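You operate a simulated robot arm through the tools that you are given. There is no shell and no other tool.

You run a simulated two-armed robot. Do the job below in one go: nothing can be reset, and whatever is moved stays where it is left.

JOB
Charge can 72 slowly to about 200 V in its holder, under the yellow cover.
Fine: volts as the voltmeter shows; the can starts discharged; plus stud on the plus side; unlock, red switch on only with the cover over the can; hands off it once charged; no trip.
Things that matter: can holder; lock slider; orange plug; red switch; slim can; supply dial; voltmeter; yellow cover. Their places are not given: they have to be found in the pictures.

Only the result counts: the job must be done as asked and must still hold three seconds after the hand-in. Knocking over, shifting, dropping, spilling or breaking anything else fails it. Lids that push on must go on centred and level and be pressed home; caps that screw on are set level and turned clockwise until they are tight.

ROBOT AND FRAMES
Two 7-joint arms with fingered hands on one trunk that stands fixed in place. Base frame: the origin is at the foot of the trunk, x ahead of it, y to its left, z up. Lengths are in mm, angles in degrees, forces in N, time in s.
The left shoulder is at [52, 174, 1093], the right one opposite. With the tool pointing down near the work surface each hand reaches from about 260 to 740 mm from the base axis, measured 20 degrees to its own side. Payload 3.8 kg a hand.
Tool frame (each hand has its own): the origin (TCP) lies between the finger pads and is the grasp point; the fingertips stand 26 mm ahead of it; z points along the fingers, y is the line along which they close. Largest opening 132 mm; the body of the gripper starts 73 mm behind the TCP. The gripper is a hand of 3 fingers: y runs from the thumb to the fingers, the wrist lies at [0, 0, -224] in the tool frame, and closing takes about 1.5 s.
Orientation is told as [roll, pitch, yaw] about the base's x, y, z axes, in that order, counted from this pose: with the fingers straight down and closing along the base's y, the tool's x points along the base's -x, its y along +y and its z along -z.

CONTROLS
- The arms move only by the tool nudge_tool. It takes "left_deltas", "right_deltas" or both (then of equal length, played together; a hand with none holds still); each is a list of rows, each a list of 7 numbers: the turn, a rotation vector about the tool's x, y, z in degrees, then the shift along the tool's x, y, z in cm, then the gripper command, from -1 (fully open) to 1 (shut), values between in proportion. In form: [[ax, ay, az, x, y, z, jaw], ...]. A call has 1 to 20 rows; each row is the pose to reach, as a shift and turn from the pose commanded when the call began, along the tool's axes at that moment. A row lasts 0.2 s, in which the tool goes at most 50 mm and 8.6 degrees; a call with a longer step from one row to the next is refused whole, and so is a gripper value outside its range. Where a pose cannot be reached the arm comes as near as it can. A force on the tool above 40 N (or 10 N above the force at the start of the call, whichever is more), or a blocked arm, ends the call early, and 0.2 s more pass. Each finger travels about 108 mm/s and halts on what it meets, pressing with about 29 N; the grip force reading is that of the motor and also rises with nothing between the fingers. The clock runs only during rows and for 0.2 s after the last one: add rows that repeat a pose to give the fingers time. The reply holds the time, the measured pose of the TCP, the force on the tool along the base axes, the opening and the grip force, in the units named above and with some noise, with the torque about the TCP (base axes, N m) and any sound that the robot's microphone picked up.
- Cameras (640 x 400 px; columns grow to the right, rows downward): "scene" is now at [167.1, 51.8, 1021.1]; the picture's right is [0.60, -0.80, 0.00], its down [0.14, 0.10, -0.98] and it looks along [0.78, 0.60, 0.17] (base axes); focal length 214 px, centre (320, 200). "left" rides on the left gripper at [-62, 3, -92] in its tool frame; the picture's right is [-0.05, -1.00, 0.00], its down [0.83, -0.04, -0.56] and it looks along [0.55, -0.03, 0.83] (tool axes); focal length 230 px, centre (320, 200). "right" rides on the right gripper at [62, 3, -92] in its tool frame; the picture's right is [-0.05, 1.00, 0.00], its down [-0.83, -0.04, -0.56] and it looks along [-0.56, -0.03, 0.83] (tool axes); focal length 230 px, centre (320, 200).
- capture(camera): a new picture of that camera. No time passes.
- lift_body(by): slides the trunk up (or, below 0, down) by that many mm; the arms and the scene camera ride with it, the base frame stays. It gives what a move gives, with no picture.
- preshape(shape, hand): the hand has 3 fingers and takes this shape, open, in about a second: jaw (thumb against the fingers, like two jaws); tri (thumb and two fingers); tip (a fingertip pinch); poke (one finger out to press); point (the index stretched); flat (the hand flat); cup (the hand cupped); fist (a fist). The gripper value then closes the fingers along that shape, each until it touches; the sizes above hold for jaw. It gives what a move gives, with no picture.
- pan_tilt(pan, tilt): turns the head with the scene camera to pan (to the left, within 60 degrees either way) and tilt (down, from -29 to 69), counted from straight ahead of the robot. It gives what a move gives.
- probe_pixels(camera, pixels): for up to 12 pixels [column, row] of the newest picture of that camera ("zoom" is the newest enlarged one), the place [x, y, z] in the base frame of the surface seen there, good to about 2 mm. No time passes.
- inspect(camera, box): a new picture of the part [left, top, right, bottom] of that camera's present view, enlarged. No time passes.
- hand_in(): hands the job in; it is judged then, once.

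Open the grippers and draw the arms clear of the work before you hand the job in, unless the task says otherwise.

The tools are called after ">>>" by a JSON object that holds its "fn" and its "kwargs". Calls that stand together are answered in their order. nudge_tool: Moves the arms, as the interface text tells. Its arguments: {"type":"object","properties":{"left_deltas":{"type":"array"},"right_deltas":{"type":"array"}},"required":[]} The other tools are called the same way: lift_body (by) slides the trunk up or down; preshape (shape, hand) gives the hand a shape; pan_tilt (pan, tilt) turns the head that bears the scene camera; capture (camera) takes a picture; probe_pixels (camera, pixels) gives the place of the surface under pixels of a picture; inspect (camera, box) takes an enlarged picture of a part of a camera's view; hand_in () hands the job in.

At the start:

```text
time: 0.0
left_eef_pos: [179.5, 245.8, 1209.0]
left_tool_rot: [0.0, -0.1, 0.0]
left_wrist_force: [-0.7, -0.4, 0.0]
left_wrist_torque: [0.05, 0.01, 0.02]
left_gripper_width: 132.0
left_grasp_force: 0.1
left_shape: jaw
right_eef_pos: [299.3, 53.8, 1188.2]
right_tool_rot: [0.1, 0.0, 0.0]
right_wrist_force: [0.1, 0.2, 0.3]
right_wrist_torque: [0.02, 0.03, 0.03]
right_gripper_width: 131.5
right_grasp_force: 0.0
right_shape: jaw
trunk travel left (down, up): [-400.0, 82.0]
head pan, tilt: [37.2, -10.0]
```

scene: 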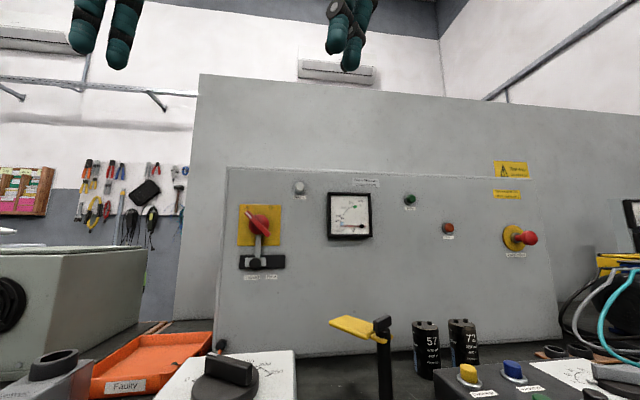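
right: 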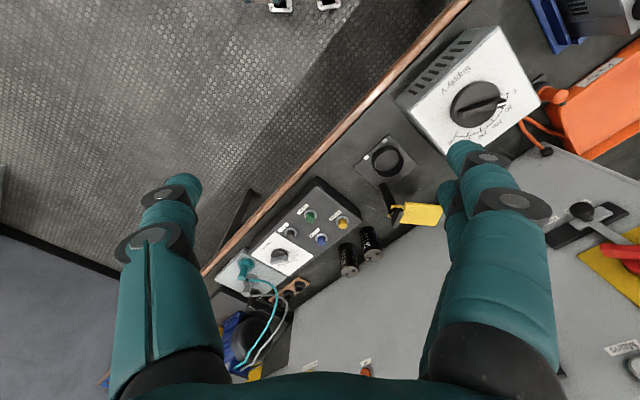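
left: 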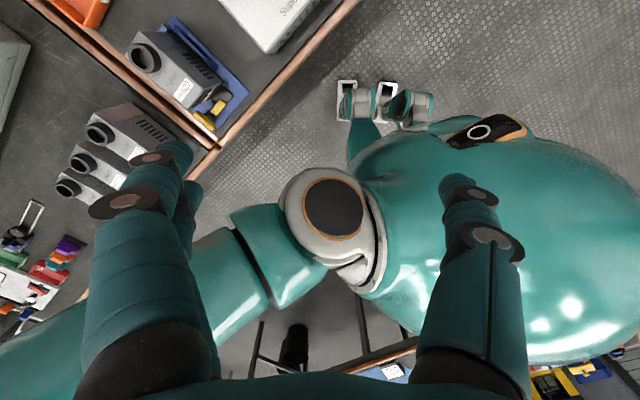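

I start by tilting the head down toward the bench to get a better view of the setup.

>>> {"fn": "pan_tilt", "kwargs": {"pan": 30, "tilt": 30}}

>>> {"fn": "capture", "kwargs": {"camera": "scene"}}

>>> {"fn": "capture", "kwargs": {"camera": "right"}}

```text
time: 1.1
left_eef_pos: [179.5, 245.8, 1209.8]
left_tool_rot: [-0.1, 0.0, 0.0]
left_wrist_force: [0.0, 0.3, 0.3]
left_wrist_torque: [0.01, 0.01, 0.03]
left_gripper_width: 131.8
left_grasp_force: 0.1
left_shape: jaw
right_eef_pos: [299.3, 53.6, 1189.6]
right_tool_rot: [0.0, 0.0, 0.1]
right_wrist_force: [-0.2, -0.2, 0.4]
right_wrist_torque: [0.0, 0.01, 0.0]
right_gripper_width: 131.9
right_grasp_force: 0.0
right_shape: jaw
trunk travel left (down, up): [-400.0, 82.0]
head pan, tilt: [30.0, 30.0]
```

```text
taken
```

scene: 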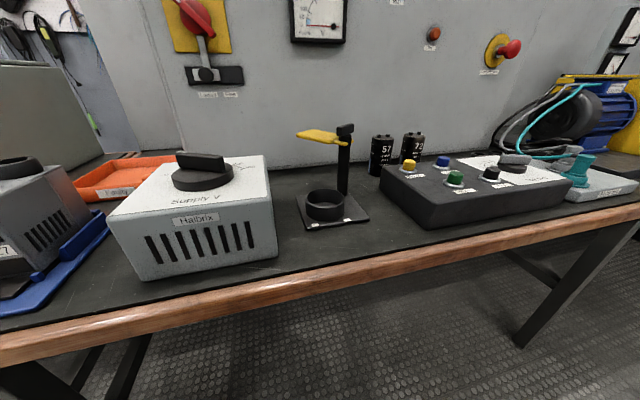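

```text
taken
```

right: 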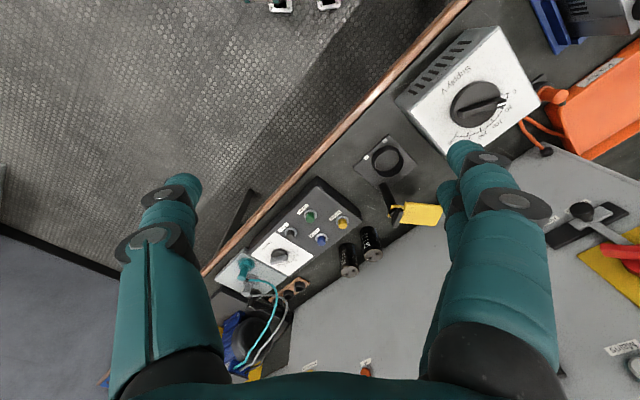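

I see the supply box, can holder with a yellow flip cover, cans 57 and 72, and a button box. I zoom in to read the details.

>>> {"fn": "inspect", "kwargs": {"camera": "scene", "box": [280, 110, 440, 230]}}

>>> {"fn": "inspect", "kwargs": {"camera": "scene", "box": [100, 130, 300, 290]}}

>>> {"fn": "inspect", "kwargs": {"camera": "scene", "box": [370, 120, 600, 240]}}

>>> {"fn": "inspect", "kwargs": {"camera": "right", "box": [400, 20, 640, 170]}}

>>> {"fn": "inspect", "kwargs": {"camera": "scene", "box": [150, 0, 360, 110]}}

```text
3.33 times, centred on (360, 170) of scene
```

zoom: 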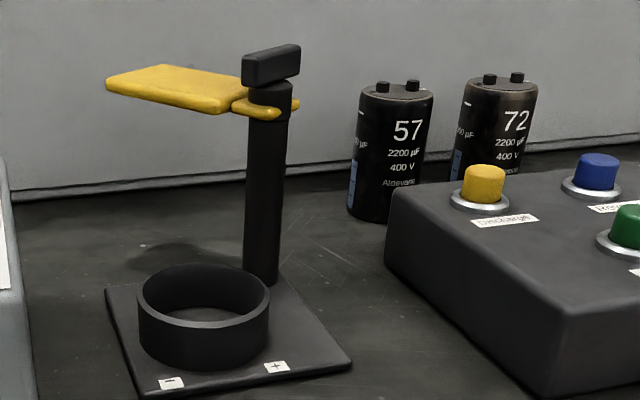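

```text
2.50 times, centred on (200, 210) of scene
```

zoom: 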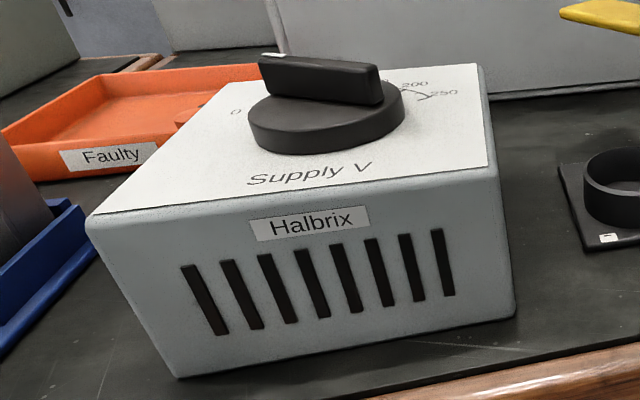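

```text
2.78 times, centred on (485, 180) of scene
```

zoom: 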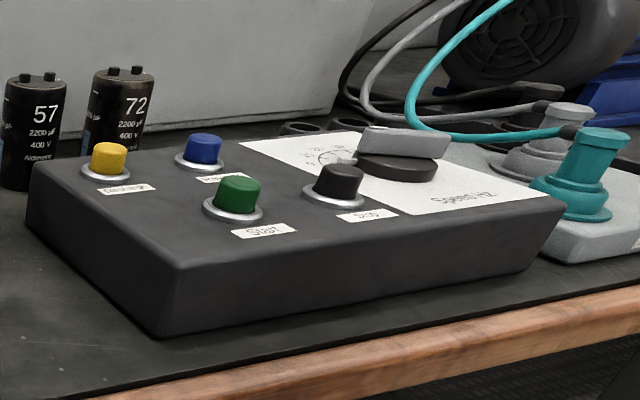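

```text
2.67 times, centred on (520, 95) of right
```

zoom: 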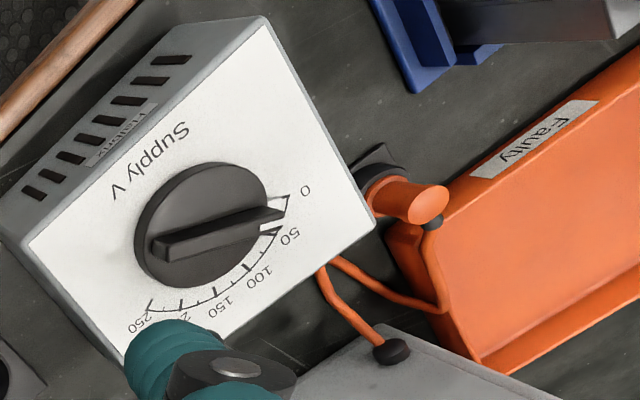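

```text
3.05 times, centred on (255, 55) of scene
```

zoom: 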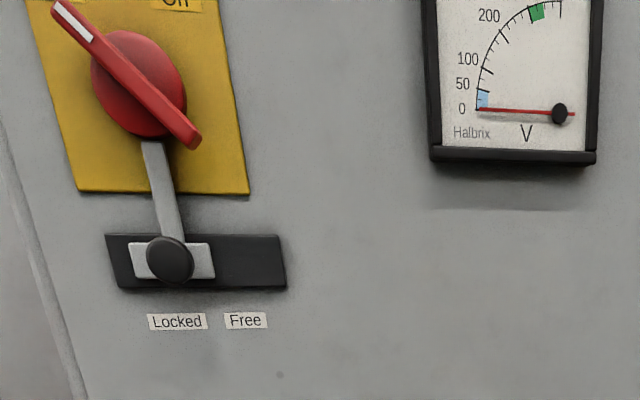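

The lock slider sits under "Locked" and the supply dial appears near 30–40. I look around further: the voltmeter, orange plug area, and sides.

>>> {"fn": "pan_tilt", "kwargs": {"pan": 55, "tilt": 20}}

>>> {"fn": "capture", "kwargs": {"camera": "scene"}}

>>> {"fn": "inspect", "kwargs": {"camera": "scene", "box": [200, 150, 480, 330]}}

>>> {"fn": "inspect", "kwargs": {"camera": "scene", "box": [400, 0, 640, 150]}}

```text
time: 2.0
left_eef_pos: [179.4, 245.4, 1208.4]
left_tool_rot: [0.1, 0.0, 0.0]
left_wrist_force: [0.5, -0.3, 0.0]
left_wrist_torque: [0.0, 0.02, 0.02]
left_gripper_width: 131.8
left_grasp_force: 0.1
left_shape: jaw
right_eef_pos: [298.5, 54.0, 1189.7]
right_tool_rot: [0.1, 0.0, 0.0]
right_wrist_force: [0.6, -0.8, 0.4]
right_wrist_torque: [-0.03, 0.0, 0.02]
right_gripper_width: 131.7
right_grasp_force: 0.0
right_shape: jaw
trunk travel left (down, up): [-400.0, 82.0]
head pan, tilt: [55.0, 20.0]
```

```text
taken
```

scene: 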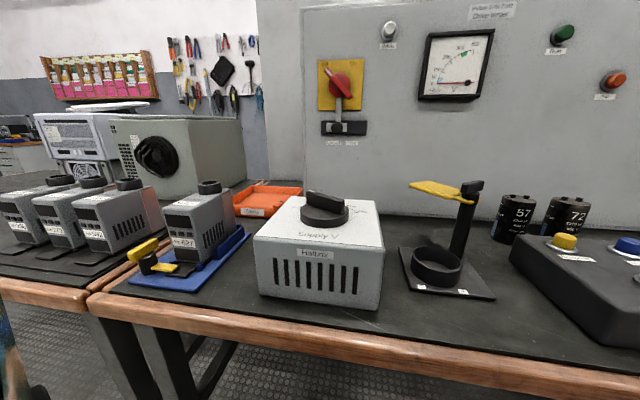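

```text
2.22 times, centred on (340, 240) of scene
```

zoom: 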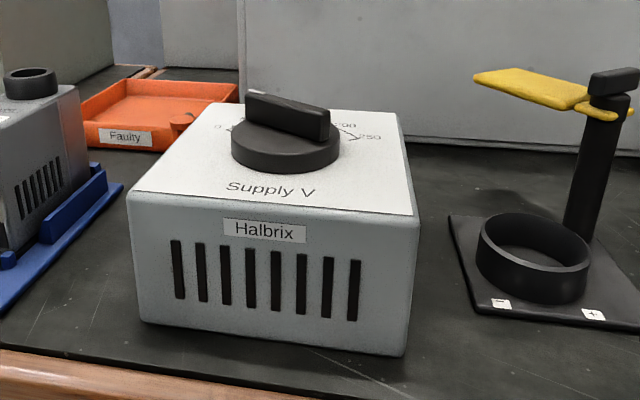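

```text
2.67 times, centred on (520, 75) of scene
```

zoom: 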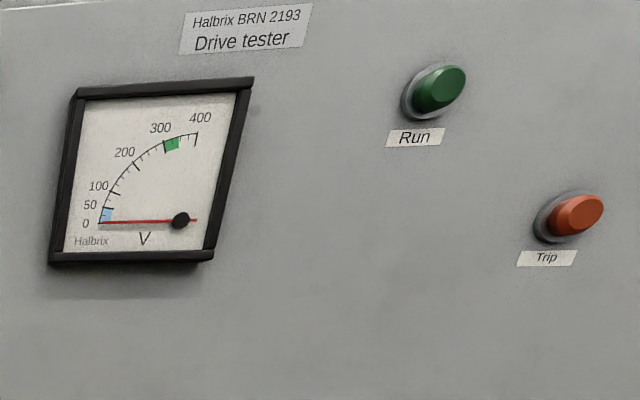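

I look down at the right half of the bench and straight over the orange plug area.

>>> {"fn": "pan_tilt", "kwargs": {"pan": 5, "tilt": 30}}

>>> {"fn": "capture", "kwargs": {"camera": "scene"}}

>>> {"fn": "inspect", "kwargs": {"camera": "scene", "box": [200, 80, 440, 230]}}

>>> {"fn": "inspect", "kwargs": {"camera": "scene", "box": [400, 60, 640, 210]}}

```text
time: 3.1
left_eef_pos: [179.6, 245.5, 1208.8]
left_tool_rot: [0.0, 0.0, 0.0]
left_wrist_force: [-0.1, 0.2, 0.7]
left_wrist_torque: [0.0, 0.04, 0.0]
left_gripper_width: 131.7
left_grasp_force: 0.0
left_shape: jaw
right_eef_pos: [299.1, 53.2, 1188.9]
right_tool_rot: [0.0, 0.1, 0.0]
right_wrist_force: [-0.1, 0.2, -0.2]
right_wrist_torque: [0.01, 0.02, -0.01]
right_gripper_width: 132.0
right_grasp_force: 0.2
right_shape: jaw
trunk travel left (down, up): [-400.0, 82.0]
head pan, tilt: [5.0, 30.0]
```

```text
taken
```

scene: 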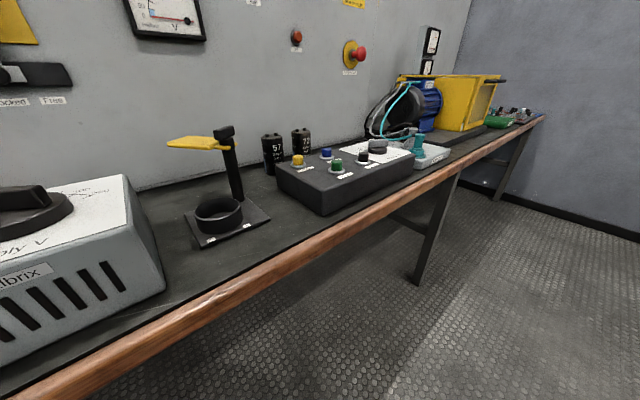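

```text
2.67 times, centred on (320, 155) of scene
```

zoom: 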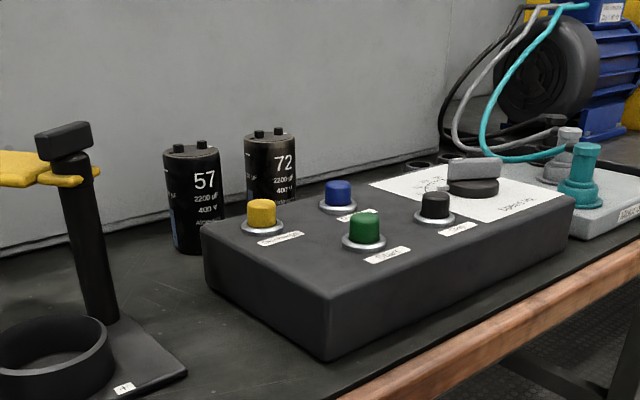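

```text
2.67 times, centred on (520, 135) of scene
```

zoom: 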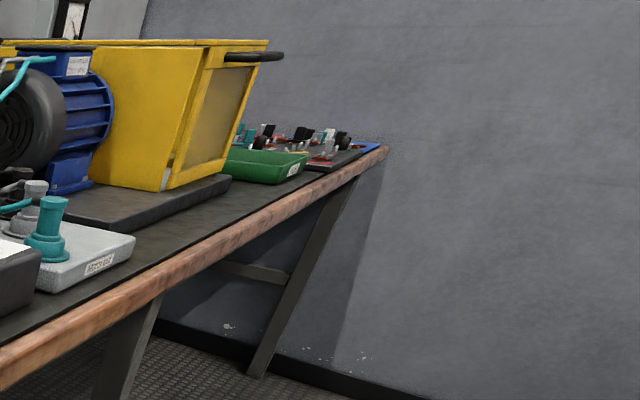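

I return the head to a view covering the work area and probe the key points.

>>> {"fn": "pan_tilt", "kwargs": {"pan": 40, "tilt": 28}}

>>> {"fn": "capture", "kwargs": {"camera": "scene"}}

```text
time: 4.2
left_eef_pos: [179.4, 246.0, 1209.8]
left_tool_rot: [0.0, 0.0, 0.0]
left_wrist_force: [-0.5, 0.3, 0.4]
left_wrist_torque: [0.03, 0.04, 0.06]
left_gripper_width: 131.8
left_grasp_force: 0.1
left_shape: jaw
right_eef_pos: [299.2, 53.6, 1189.7]
right_tool_rot: [0.0, 0.0, 0.1]
right_wrist_force: [0.9, -0.1, -0.3]
right_wrist_torque: [-0.02, 0.02, 0.0]
right_gripper_width: 132.1
right_grasp_force: 0.0
right_shape: jaw
trunk travel left (down, up): [-400.0, 82.0]
head pan, tilt: [40.0, 28.0]
```

```text
taken
```

scene: 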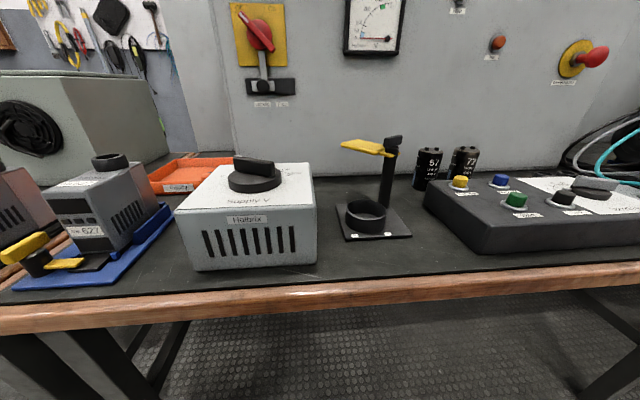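

The view now shows supply dial (255,172), holder ring (365,212), cover (367,145), cans (428,165) and (465,162). I probe these points.

>>> {"fn": "probe_pixels", "kwargs": {"camera": "scene", "pixels": [[255, 163], [280, 255], [205, 262], [365, 203], [367, 226], [350, 238], [410, 235], [393, 140], [365, 146], [428, 152], [465, 150], [387, 180]]}}

>>> {"fn": "probe_pixels", "kwargs": {"camera": "scene", "pixels": [[262, 35], [262, 86], [285, 86], [375, 25], [460, 180], [500, 180], [515, 198], [562, 197], [593, 190], [590, 58], [300, 150], [250, 270]]}}

```text
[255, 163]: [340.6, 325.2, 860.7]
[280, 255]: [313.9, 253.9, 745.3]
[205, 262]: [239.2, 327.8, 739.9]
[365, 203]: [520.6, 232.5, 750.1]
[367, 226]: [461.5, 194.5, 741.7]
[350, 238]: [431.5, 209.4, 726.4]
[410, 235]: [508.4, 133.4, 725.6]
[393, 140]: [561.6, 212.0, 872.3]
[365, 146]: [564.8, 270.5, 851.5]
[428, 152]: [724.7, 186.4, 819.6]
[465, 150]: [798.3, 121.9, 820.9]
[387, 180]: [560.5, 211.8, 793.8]
```

```text
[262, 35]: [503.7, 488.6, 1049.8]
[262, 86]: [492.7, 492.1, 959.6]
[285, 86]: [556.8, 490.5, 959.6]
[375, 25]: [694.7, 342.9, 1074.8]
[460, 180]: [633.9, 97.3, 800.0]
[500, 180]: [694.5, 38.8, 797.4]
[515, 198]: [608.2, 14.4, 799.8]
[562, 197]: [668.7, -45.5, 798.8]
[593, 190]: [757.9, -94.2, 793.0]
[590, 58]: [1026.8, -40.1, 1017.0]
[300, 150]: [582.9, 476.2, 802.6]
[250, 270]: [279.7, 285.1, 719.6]
```

I take a closer look at the orange plug with the right camera picture and probe it along with nearby points.

>>> {"fn": "capture", "kwargs": {"camera": "right"}}

>>> {"fn": "probe_pixels", "kwargs": {"camera": "right", "pixels": [[553, 96], [562, 95], [540, 85], [548, 152], [388, 157], [388, 190], [422, 214], [369, 237], [346, 256], [385, 145], [480, 105], [490, 100]]}}

>>> {"fn": "inspect", "kwargs": {"camera": "right", "box": [500, 60, 600, 170]}}

>>> {"fn": "inspect", "kwargs": {"camera": "right", "box": [330, 120, 450, 290]}}

>>> {"fn": "inspect", "kwargs": {"camera": "right", "box": [220, 170, 400, 300]}}

```text
taken
```

right: 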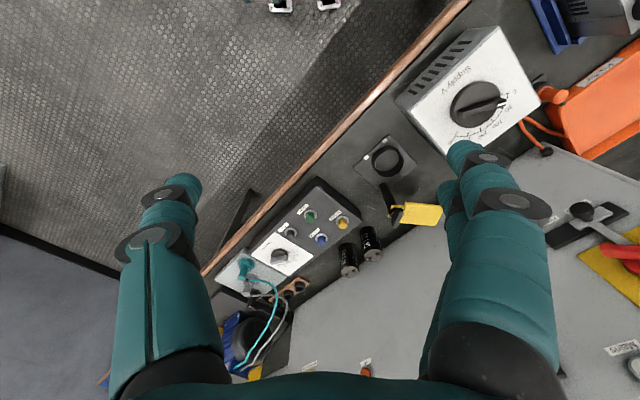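

```text
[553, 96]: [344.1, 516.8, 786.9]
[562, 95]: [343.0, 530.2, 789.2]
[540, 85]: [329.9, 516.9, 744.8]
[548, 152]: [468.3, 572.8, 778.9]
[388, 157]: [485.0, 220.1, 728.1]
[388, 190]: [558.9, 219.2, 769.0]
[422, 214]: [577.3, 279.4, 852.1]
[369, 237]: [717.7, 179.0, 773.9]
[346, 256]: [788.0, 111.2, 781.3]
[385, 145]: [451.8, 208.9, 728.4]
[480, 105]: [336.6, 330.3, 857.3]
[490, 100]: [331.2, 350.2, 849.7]
```

```text
3.64 times, centred on (550, 115) of right
```

zoom: 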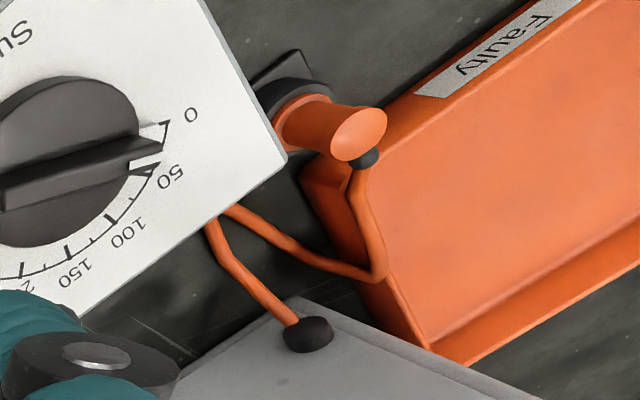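

```text
2.35 times, centred on (390, 205) of right
```

zoom: 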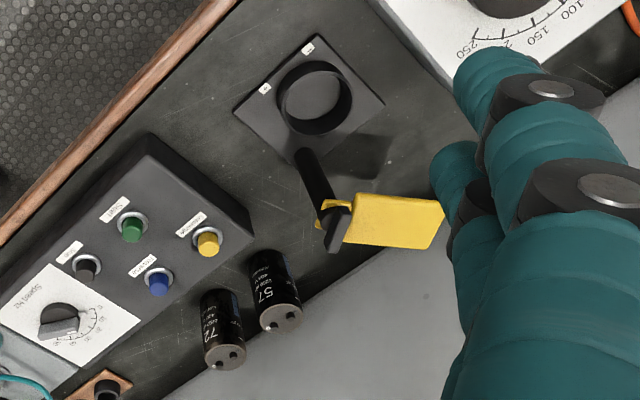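

```text
3.08 times, centred on (310, 235) of right
```

zoom: 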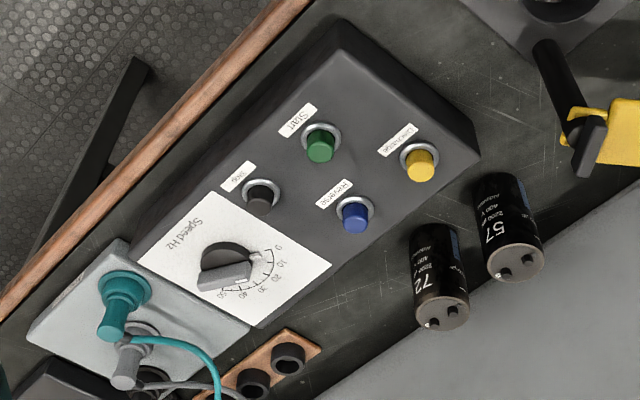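

The orange plug sits at about (344,517,787), behind the supply box, with another pair of sockets near the far right. I bring the left hand over the supply with a yaw of −90 so its camera looks at the plug.

>>> {"fn": "nudge_tool", "kwargs": {"left_deltas": [[0, 0, 7.5, -1.35, 1.28, 2.0, -1], [0, 0, 15, -2.7, 2.56, 4.0, -1], [0, 0, 22.5, -4.05, 3.84, 6.0, -1], [0, 0, 30, -5.4, 5.12, 8.0, -1], [0, 0, 37.5, -6.75, 6.4, 10.0, -1], [0, 0, 45, -8.1, 7.68, 12.0, -1], [0, 0, 52.5, -9.45, 8.96, 14.0, -1], [0, 0, 60, -10.8, 10.24, 16.0, -1], [0, 0, 67.5, -12.15, 11.52, 18.0, -1], [0, 0, 75, -13.5, 12.8, 20.0, -1], [0, 0, 82.5, -14.85, 14.08, 22.0, -1], [0, 0, 90, -16.15, 15.3, 24.0, -1]]}}

>>> {"fn": "capture", "kwargs": {"camera": "left"}}

```text
time: 6.8
left_eef_pos: [339.9, 398.8, 967.3]
left_tool_rot: [0.0, 0.0, -90.0]
left_wrist_force: [0.5, -0.2, -0.3]
left_wrist_torque: [0.02, -0.02, 0.0]
left_gripper_width: 131.9
left_grasp_force: 0.1
left_shape: jaw
right_eef_pos: [299.7, 53.9, 1189.2]
right_tool_rot: [0.0, -0.1, 0.0]
right_wrist_force: [0.4, -0.1, -0.4]
right_wrist_torque: [-0.04, -0.02, 0.0]
right_gripper_width: 131.9
right_grasp_force: 0.0
right_shape: jaw
trunk travel left (down, up): [-400.0, 82.0]
head pan, tilt: [40.0, 28.0]
```

```text
taken
```

left: 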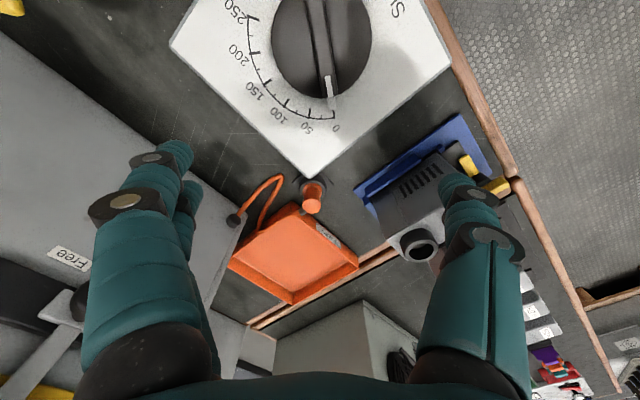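

I zoom in on the dial scale and the orange plug.

>>> {"fn": "inspect", "kwargs": {"camera": "left", "box": [220, 0, 420, 130]}}

>>> {"fn": "inspect", "kwargs": {"camera": "left", "box": [220, 150, 380, 300]}}

```text
3.08 times, centred on (320, 65) of left
```

zoom: 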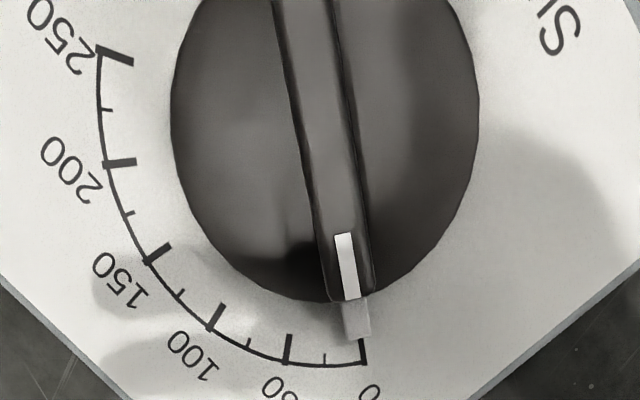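

```text
2.67 times, centred on (300, 225) of left
```

zoom: 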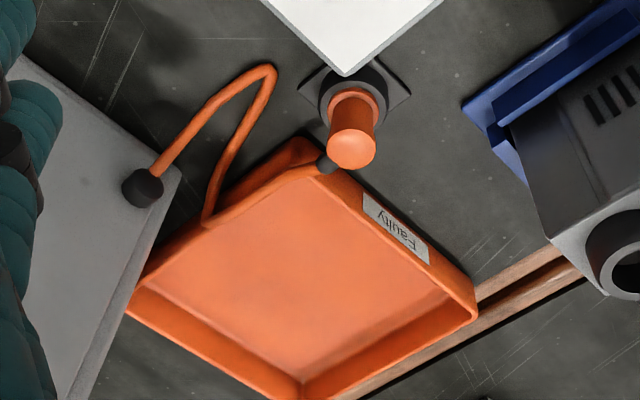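

The dial reads 0 (allowing for parallax) and the plug stands in a socket behind the supply. I check the brown socket plate near right-camera pixel (294,288).

>>> {"fn": "probe_pixels", "kwargs": {"camera": "right", "pixels": [[294, 290], [303, 284], [286, 297], [300, 278], [275, 300], [246, 268]]}}

>>> {"fn": "inspect", "kwargs": {"camera": "right", "box": [220, 250, 340, 380]}}

>>> {"fn": "probe_pixels", "kwargs": {"camera": "left", "pixels": [[312, 205], [313, 190], [300, 184], [326, 183], [272, 182], [234, 219], [270, 235], [312, 178]]}}

```text
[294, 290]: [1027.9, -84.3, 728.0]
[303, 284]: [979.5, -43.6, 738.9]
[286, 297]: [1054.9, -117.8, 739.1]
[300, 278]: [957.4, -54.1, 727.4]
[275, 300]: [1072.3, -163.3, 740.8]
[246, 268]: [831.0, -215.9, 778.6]
```

```text
3.08 times, centred on (280, 315) of right
```

zoom: 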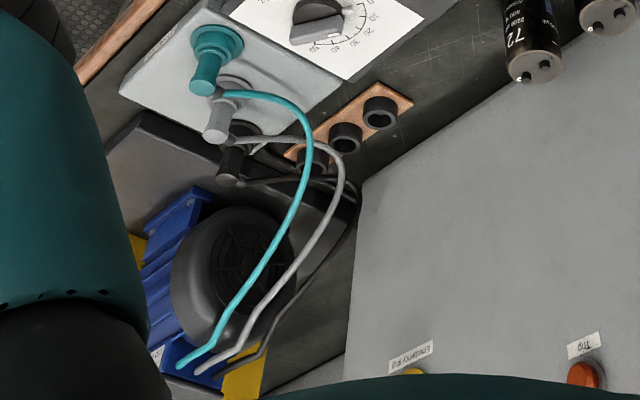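

```text
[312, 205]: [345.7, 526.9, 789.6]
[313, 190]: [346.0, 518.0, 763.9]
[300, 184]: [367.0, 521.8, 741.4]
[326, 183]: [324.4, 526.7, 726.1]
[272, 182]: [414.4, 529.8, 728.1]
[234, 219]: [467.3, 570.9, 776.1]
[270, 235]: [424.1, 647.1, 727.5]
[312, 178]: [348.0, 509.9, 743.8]
```

The brown plate only has motor sockets. I move the left hand along the wall side to see behind the supply box and around the orange plug for other sockets.

>>> {"fn": "nudge_tool", "kwargs": {"left_deltas": [[0, 0, -7.5, 0.35, 1.33, -0.5, -1], [0, 0, -15, 0.7, 2.67, -1.0, -1], [0, 0, -22.5, 1.05, 4.0, -1.6, -1], [0, 0, -30, 1.4, 5.3, -2.2, -1], [0, 0, -37.5, 1.75, 6.7, -2.8, -1], [0, 0, -45, 2.1, 8.0, -3.3, -1]]}}

>>> {"fn": "capture", "kwargs": {"camera": "left"}}

>>> {"fn": "inspect", "kwargs": {"camera": "left", "box": [260, 60, 480, 220]}}

```text
time: 8.2
left_eef_pos: [420.8, 420.2, 1002.3]
left_tool_rot: [0.1, 0.0, -44.7]
left_wrist_force: [-0.3, -0.3, -0.3]
left_wrist_torque: [0.03, 0.02, 0.0]
left_gripper_width: 131.8
left_grasp_force: 0.0
left_shape: jaw
right_eef_pos: [299.2, 52.6, 1189.6]
right_tool_rot: [0.0, 0.0, 0.0]
right_wrist_force: [-0.2, -0.7, -0.5]
right_wrist_torque: [0.01, -0.02, 0.04]
right_gripper_width: 131.8
right_grasp_force: 0.1
right_shape: jaw
trunk travel left (down, up): [-400.0, 82.0]
head pan, tilt: [40.0, 28.0]
```

```text
taken
```

left: 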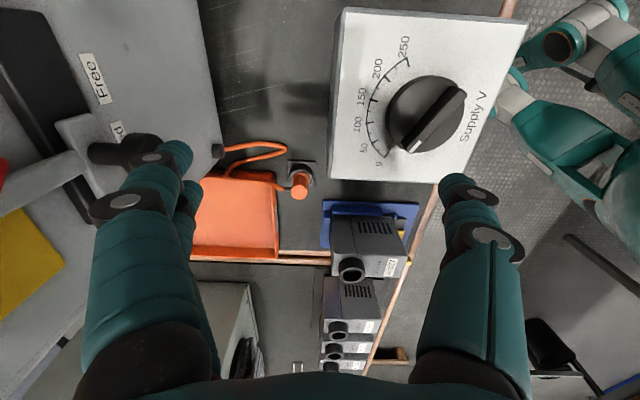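

```text
2.50 times, centred on (370, 140) of left
```

zoom: 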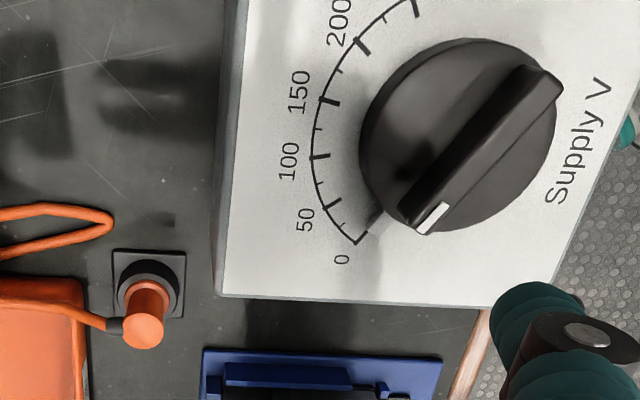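

I zoom tighter on the orange plug's base plate to look for labels.

>>> {"fn": "inspect", "kwargs": {"camera": "left", "box": [270, 145, 340, 210]}}

>>> {"fn": "inspect", "kwargs": {"camera": "left", "box": [0, 0, 200, 160]}}

>>> {"fn": "inspect", "kwargs": {"camera": "left", "box": [330, 10, 470, 170]}}

```text
6.15 times, centred on (305, 178) of left
```

zoom: 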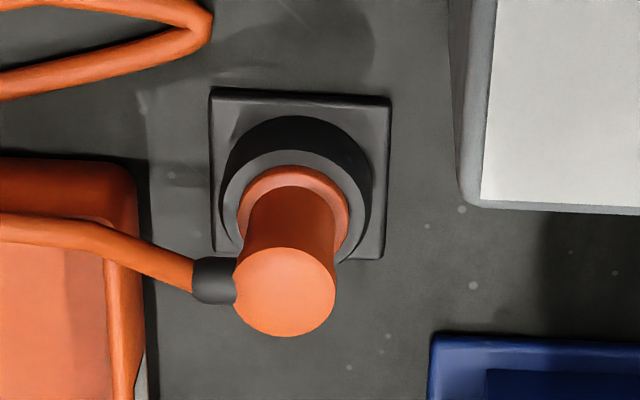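

```text
2.50 times, centred on (100, 80) of left
```

zoom: 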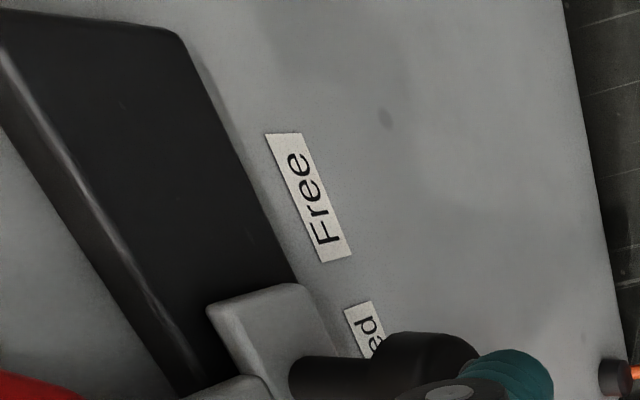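

```text
2.50 times, centred on (400, 90) of left
```

zoom: 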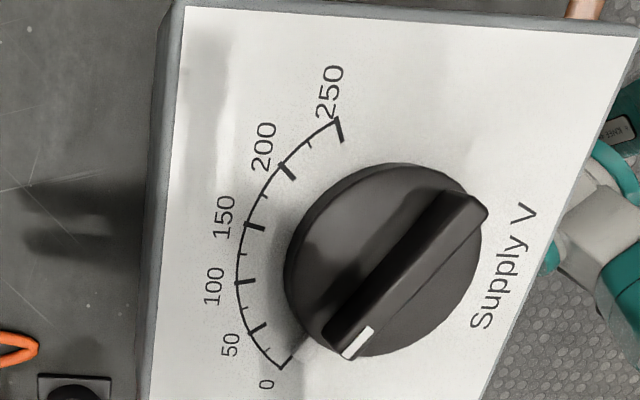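

The plug's station has no label. The grey vented boxes on the left have similar round sockets on top, so I inspect their labels with the scene camera.

>>> {"fn": "pan_tilt", "kwargs": {"pan": 60, "tilt": 25}}

>>> {"fn": "capture", "kwargs": {"camera": "scene"}}

>>> {"fn": "inspect", "kwargs": {"camera": "scene", "box": [0, 130, 140, 240]}}

>>> {"fn": "inspect", "kwargs": {"camera": "scene", "box": [100, 130, 260, 270]}}

>>> {"fn": "inspect", "kwargs": {"camera": "left", "box": [290, 190, 440, 380]}}

```text
time: 9.0
left_eef_pos: [420.0, 420.1, 1002.9]
left_tool_rot: [0.0, -0.1, -45.0]
left_wrist_force: [0.3, -0.1, -0.1]
left_wrist_torque: [-0.05, 0.02, -0.01]
left_gripper_width: 132.1
left_grasp_force: 0.1
left_shape: jaw
right_eef_pos: [300.6, 54.1, 1189.4]
right_tool_rot: [0.0, 0.0, 0.2]
right_wrist_force: [-0.6, -0.4, 0.0]
right_wrist_torque: [-0.01, -0.01, 0.0]
right_gripper_width: 131.8
right_grasp_force: 0.1
right_shape: jaw
trunk travel left (down, up): [-400.0, 82.0]
head pan, tilt: [60.0, 25.0]
```

```text
taken
```

scene: 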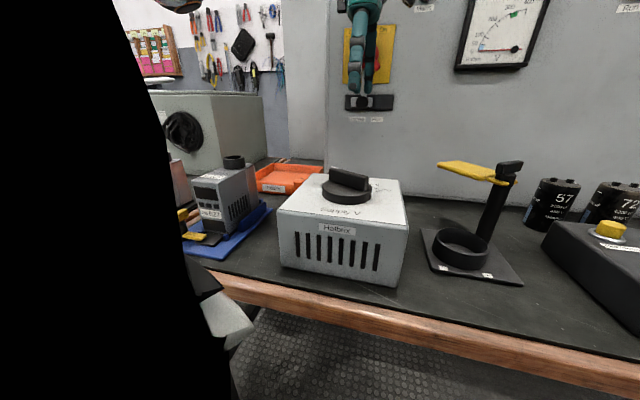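

```text
3.64 times, centred on (70, 185) of scene
```

zoom: 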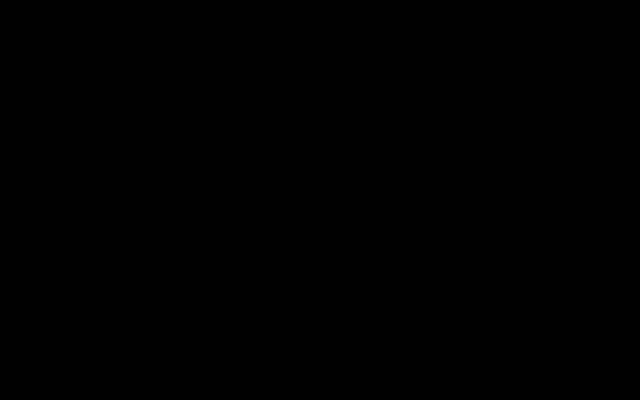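

```text
2.86 times, centred on (180, 200) of scene
```

zoom: 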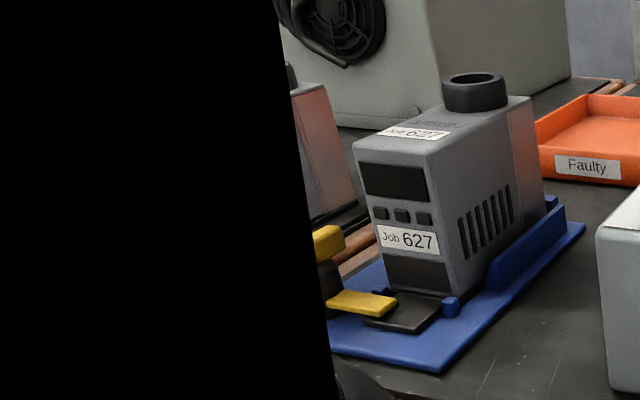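

```text
2.11 times, centred on (365, 285) of left
```

zoom: 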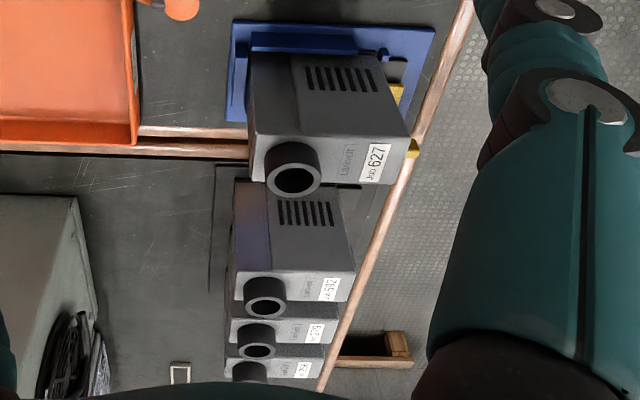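

The grey boxes are drives under test. I read the panel labels next, with the head tilted up.

>>> {"fn": "pan_tilt", "kwargs": {"pan": 35, "tilt": -8}}

>>> {"fn": "capture", "kwargs": {"camera": "scene"}}

>>> {"fn": "inspect", "kwargs": {"camera": "scene", "box": [460, 150, 600, 270]}}

>>> {"fn": "inspect", "kwargs": {"camera": "scene", "box": [210, 160, 420, 300]}}

>>> {"fn": "inspect", "kwargs": {"camera": "scene", "box": [320, 170, 480, 270]}}

```text
time: 10.0
left_eef_pos: [420.9, 418.6, 1001.9]
left_tool_rot: [-0.1, 0.0, -44.9]
left_wrist_force: [-0.3, 0.7, 0.4]
left_wrist_torque: [0.03, 0.0, -0.01]
left_gripper_width: 131.8
left_grasp_force: 0.1
left_shape: jaw
right_eef_pos: [298.2, 53.7, 1188.3]
right_tool_rot: [0.0, 0.0, 0.0]
right_wrist_force: [0.1, -0.6, -0.1]
right_wrist_torque: [-0.02, -0.01, 0.01]
right_gripper_width: 131.9
right_grasp_force: 0.2
right_shape: jaw
trunk travel left (down, up): [-400.0, 82.0]
head pan, tilt: [35.0, -8.0]
```

```text
taken
```

scene: 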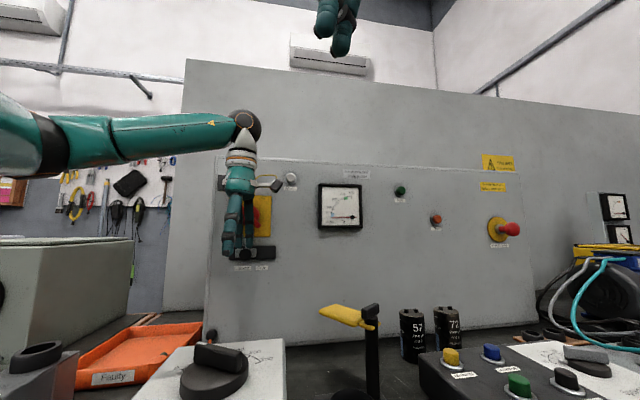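

```text
3.33 times, centred on (530, 210) of scene
```

zoom: 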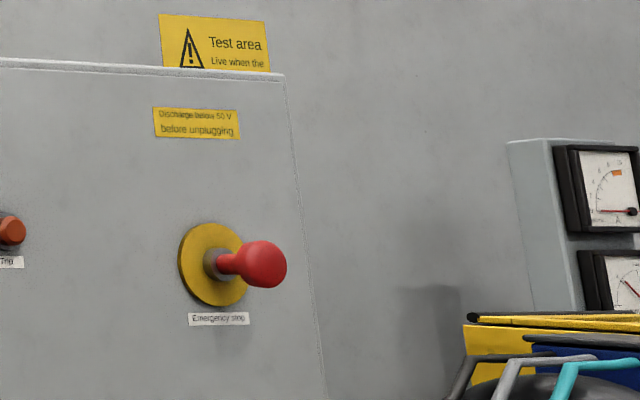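

```text
2.86 times, centred on (315, 230) of scene
```

zoom: 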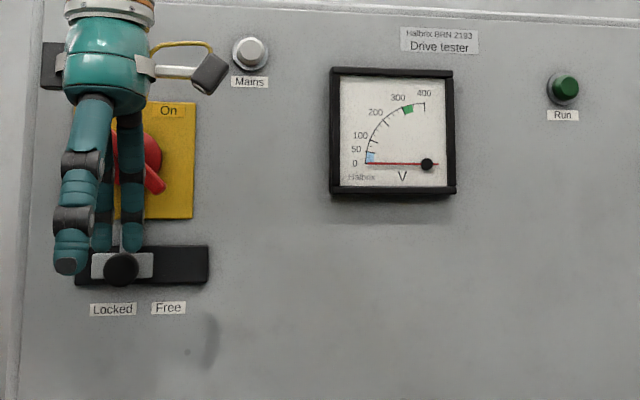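

```text
4.00 times, centred on (400, 220) of scene
```

zoom: 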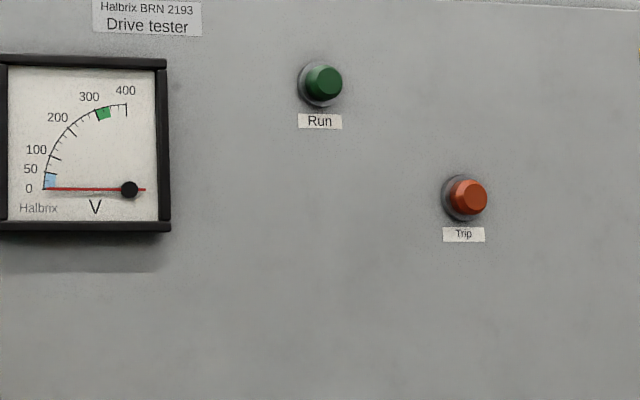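

Labels read "Discharge below 50 V before unplugging", "Mains", "Run", "Trip". I re-zoom on the plug and probe heights to judge whether it is fully seated.

>>> {"fn": "inspect", "kwargs": {"camera": "left", "box": [285, 155, 325, 205]}}

>>> {"fn": "probe_pixels", "kwargs": {"camera": "zoom", "pixels": [[300, 150], [240, 180], [300, 260], [300, 310], [140, 180], [330, 60], [380, 250], [300, 120]]}}

```text
8.00 times, centred on (305, 180) of left
```

zoom: 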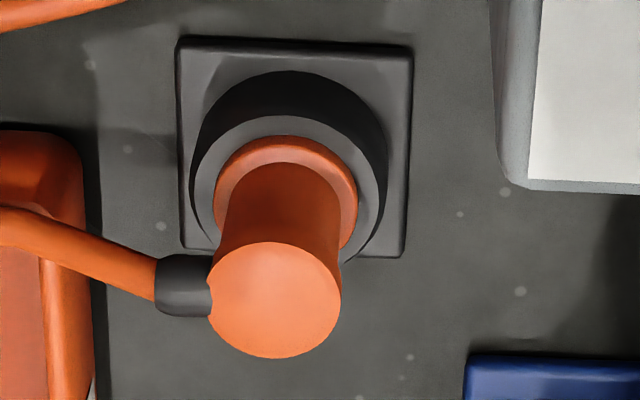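

```text
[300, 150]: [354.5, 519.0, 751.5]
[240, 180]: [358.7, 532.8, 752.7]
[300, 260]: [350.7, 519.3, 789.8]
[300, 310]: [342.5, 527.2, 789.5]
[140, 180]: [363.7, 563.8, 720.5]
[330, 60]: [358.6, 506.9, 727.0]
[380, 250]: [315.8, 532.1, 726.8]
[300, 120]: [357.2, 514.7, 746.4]
```

The flange (752) rests on the socket rim (747), so the plug is seated. Now I zoom on the cans' tops with the right camera and on the holder plate.

>>> {"fn": "inspect", "kwargs": {"camera": "right", "box": [325, 215, 395, 285]}}

>>> {"fn": "probe_pixels", "kwargs": {"camera": "zoom", "pixels": [[200, 285], [230, 350], [350, 230], [420, 260]]}}

>>> {"fn": "inspect", "kwargs": {"camera": "right", "box": [345, 120, 445, 230]}}

```text
5.71 times, centred on (360, 250) of right
```

zoom: 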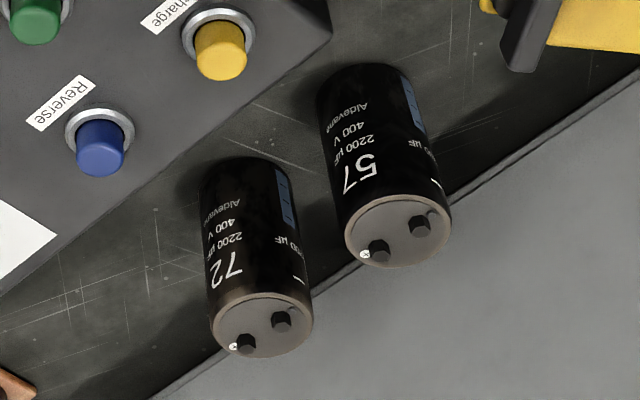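

```text
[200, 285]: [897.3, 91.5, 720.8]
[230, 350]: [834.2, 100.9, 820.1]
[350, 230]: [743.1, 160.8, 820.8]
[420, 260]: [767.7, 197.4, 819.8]
```

```text
3.64 times, centred on (395, 175) of right
```

zoom: 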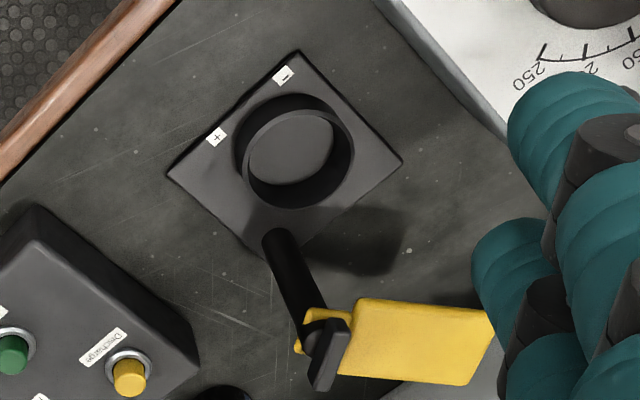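

Can 72's plus stud (marked at zoom (233,346)) lies on the lower-left in the picture, matching the holder's "+" side. I probe the can rim and studs and the holder geometry precisely.

>>> {"fn": "probe_pixels", "kwargs": {"camera": "zoom", "pixels": [[217, 137], [284, 76], [168, 174], [402, 162], [300, 52], [268, 256], [292, 148], [244, 160], [353, 140], [300, 96], [295, 205], [274, 235]]}}

>>> {"fn": "inspect", "kwargs": {"camera": "right", "box": [330, 230, 380, 285]}}

>>> {"fn": "probe_pixels", "kwargs": {"camera": "zoom", "pixels": [[200, 300], [190, 270], [270, 260], [200, 340], [140, 290], [240, 310], [130, 320], [200, 240]]}}

```text
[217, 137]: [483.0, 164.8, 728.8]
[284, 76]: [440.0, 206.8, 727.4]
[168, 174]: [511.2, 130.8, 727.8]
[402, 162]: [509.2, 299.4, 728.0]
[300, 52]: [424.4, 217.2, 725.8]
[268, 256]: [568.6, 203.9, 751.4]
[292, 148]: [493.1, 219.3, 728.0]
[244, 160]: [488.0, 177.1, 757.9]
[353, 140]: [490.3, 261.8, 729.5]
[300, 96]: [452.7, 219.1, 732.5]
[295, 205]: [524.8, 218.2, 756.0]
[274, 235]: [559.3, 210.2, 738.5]
```

```text
7.27 times, centred on (355, 258) of right
```

zoom: 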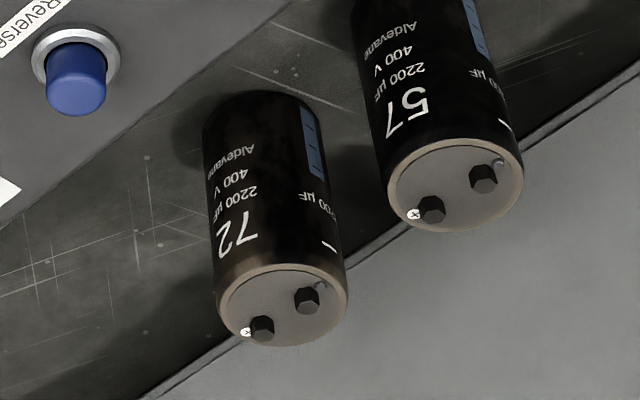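

```text
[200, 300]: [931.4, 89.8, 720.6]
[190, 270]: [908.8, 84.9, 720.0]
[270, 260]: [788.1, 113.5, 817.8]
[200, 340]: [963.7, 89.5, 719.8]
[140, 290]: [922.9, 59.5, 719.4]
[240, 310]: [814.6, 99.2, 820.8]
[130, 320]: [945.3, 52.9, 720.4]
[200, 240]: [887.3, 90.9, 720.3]
```

I probe the can 72 rim and studs in the newest zoom.

>>> {"fn": "probe_pixels", "kwargs": {"camera": "zoom", "pixels": [[223, 308], [343, 302], [283, 268], [283, 342], [262, 322], [307, 295], [283, 312], [392, 190], [518, 185], [455, 144], [455, 225], [283, 180]]}}

```text
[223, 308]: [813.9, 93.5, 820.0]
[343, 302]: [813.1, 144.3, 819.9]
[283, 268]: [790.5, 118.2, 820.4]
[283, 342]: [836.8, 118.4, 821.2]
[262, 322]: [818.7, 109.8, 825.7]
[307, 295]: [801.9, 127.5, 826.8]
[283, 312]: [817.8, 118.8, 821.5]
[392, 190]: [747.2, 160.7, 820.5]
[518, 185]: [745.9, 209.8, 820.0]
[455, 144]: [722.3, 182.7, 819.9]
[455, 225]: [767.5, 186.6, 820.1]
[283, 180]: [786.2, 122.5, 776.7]
```

Can 72 is centred near (813.5,118.5), top 820, with its plus stud already toward the holder's "+" direction (both about −45°). I bring the left hand out over the button box with yaw 0 to set up for grasping the can.

>>> {"fn": "nudge_tool", "kwargs": {"left_deltas": [[0, 0, -4.5, -3.68, -0.42, 0, -1], [0, 0, -9, -7.36, -0.84, 0, -1], [0, 0, -13.5, -11.04, -1.26, 0, -1], [0, 0, -18, -14.72, -1.68, 0, -1], [0, 0, -22.5, -18.4, -2.1, 0, -1], [0, 0, -27, -22.08, -2.52, 0, -1], [0, 0, -31.5, -25.76, -2.94, 0, -1], [0, 0, -36, -29.44, -3.36, 0, -1], [0, 0, -40.5, -33.1, -3.8, 0, -0.6], [0, 0, -45, -36.8, -4.24, 0, -0.27]]}}

>>> {"fn": "capture", "kwargs": {"camera": "left"}}

>>> {"fn": "pan_tilt", "kwargs": {"pan": 30, "tilt": 15}}

>>> {"fn": "capture", "kwargs": {"camera": "scene"}}

```text
time: 12.2
left_eef_pos: [650.9, 128.1, 1003.4]
left_tool_rot: [0.0, -0.1, 0.1]
left_wrist_force: [0.0, 0.6, 0.3]
left_wrist_torque: [0.0, 0.03, 0.03]
left_gripper_width: 84.3
left_grasp_force: 0.1
left_shape: jaw
right_eef_pos: [300.6, 52.5, 1189.3]
right_tool_rot: [0.0, 0.0, 0.2]
right_wrist_force: [-0.3, -1.2, 0.3]
right_wrist_torque: [0.04, 0.0, 0.0]
right_gripper_width: 131.6
right_grasp_force: 0.1
right_shape: jaw
trunk travel left (down, up): [-400.0, 82.0]
head pan, tilt: [35.0, -8.0]
```

```text
taken
```

left: 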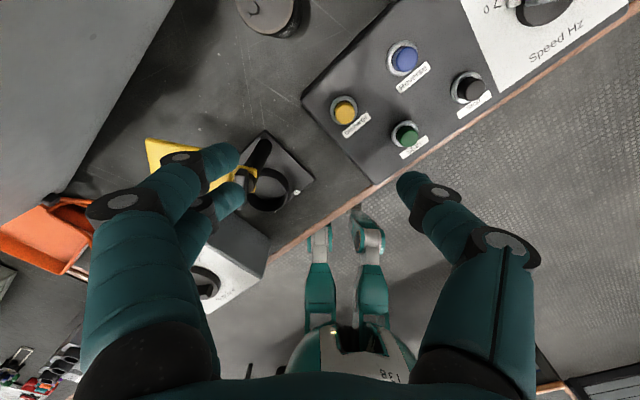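

```text
time: 13.0
left_eef_pos: [650.7, 130.5, 1003.9]
left_tool_rot: [0.0, 0.0, -0.1]
left_wrist_force: [-0.8, 0.3, -0.2]
left_wrist_torque: [-0.02, 0.01, 0.0]
left_gripper_width: 84.4
left_grasp_force: 0.1
left_shape: jaw
right_eef_pos: [299.9, 52.9, 1189.5]
right_tool_rot: [0.0, 0.0, 0.0]
right_wrist_force: [-0.3, 0.7, -0.6]
right_wrist_torque: [0.0, 0.02, 0.0]
right_gripper_width: 131.6
right_grasp_force: 0.0
right_shape: jaw
trunk travel left (down, up): [-400.0, 82.0]
head pan, tilt: [30.0, 15.0]
```

```text
taken
```

scene: 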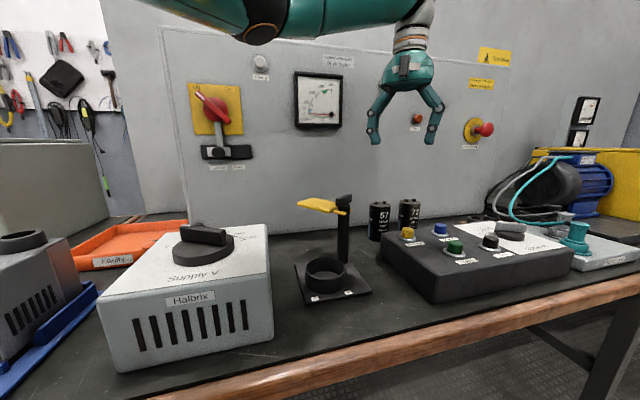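

The red switch and slider are visible at (215,115) and (225,152). I zoom on these and on can 72 from this view.

>>> {"fn": "inspect", "kwargs": {"camera": "scene", "box": [170, 70, 270, 180]}}

>>> {"fn": "inspect", "kwargs": {"camera": "scene", "box": [360, 190, 440, 250]}}

>>> {"fn": "inspect", "kwargs": {"camera": "scene", "box": [285, 185, 375, 310]}}

```text
3.64 times, centred on (220, 125) of scene
```

zoom: 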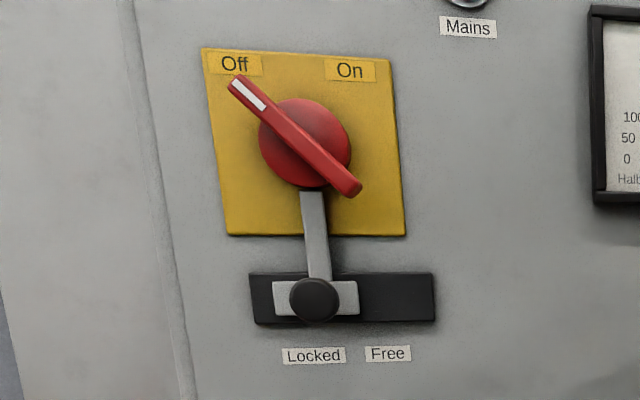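

```text
6.67 times, centred on (400, 220) of scene
```

zoom: 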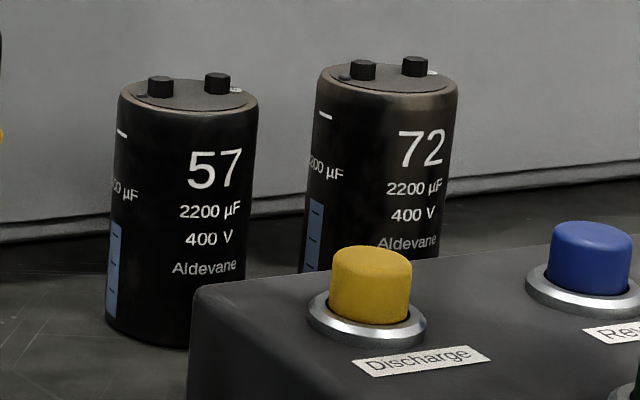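

```text
3.20 times, centred on (330, 248) of scene
```

zoom: 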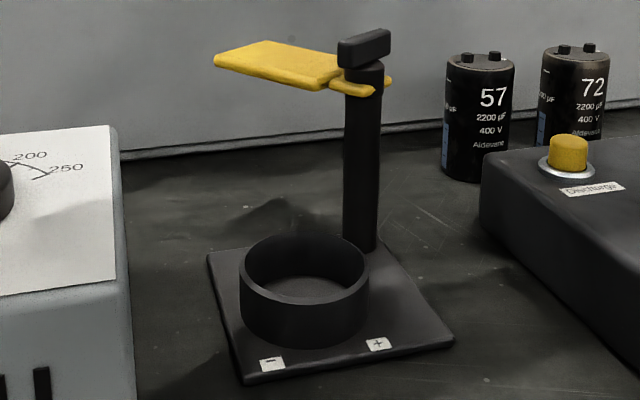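

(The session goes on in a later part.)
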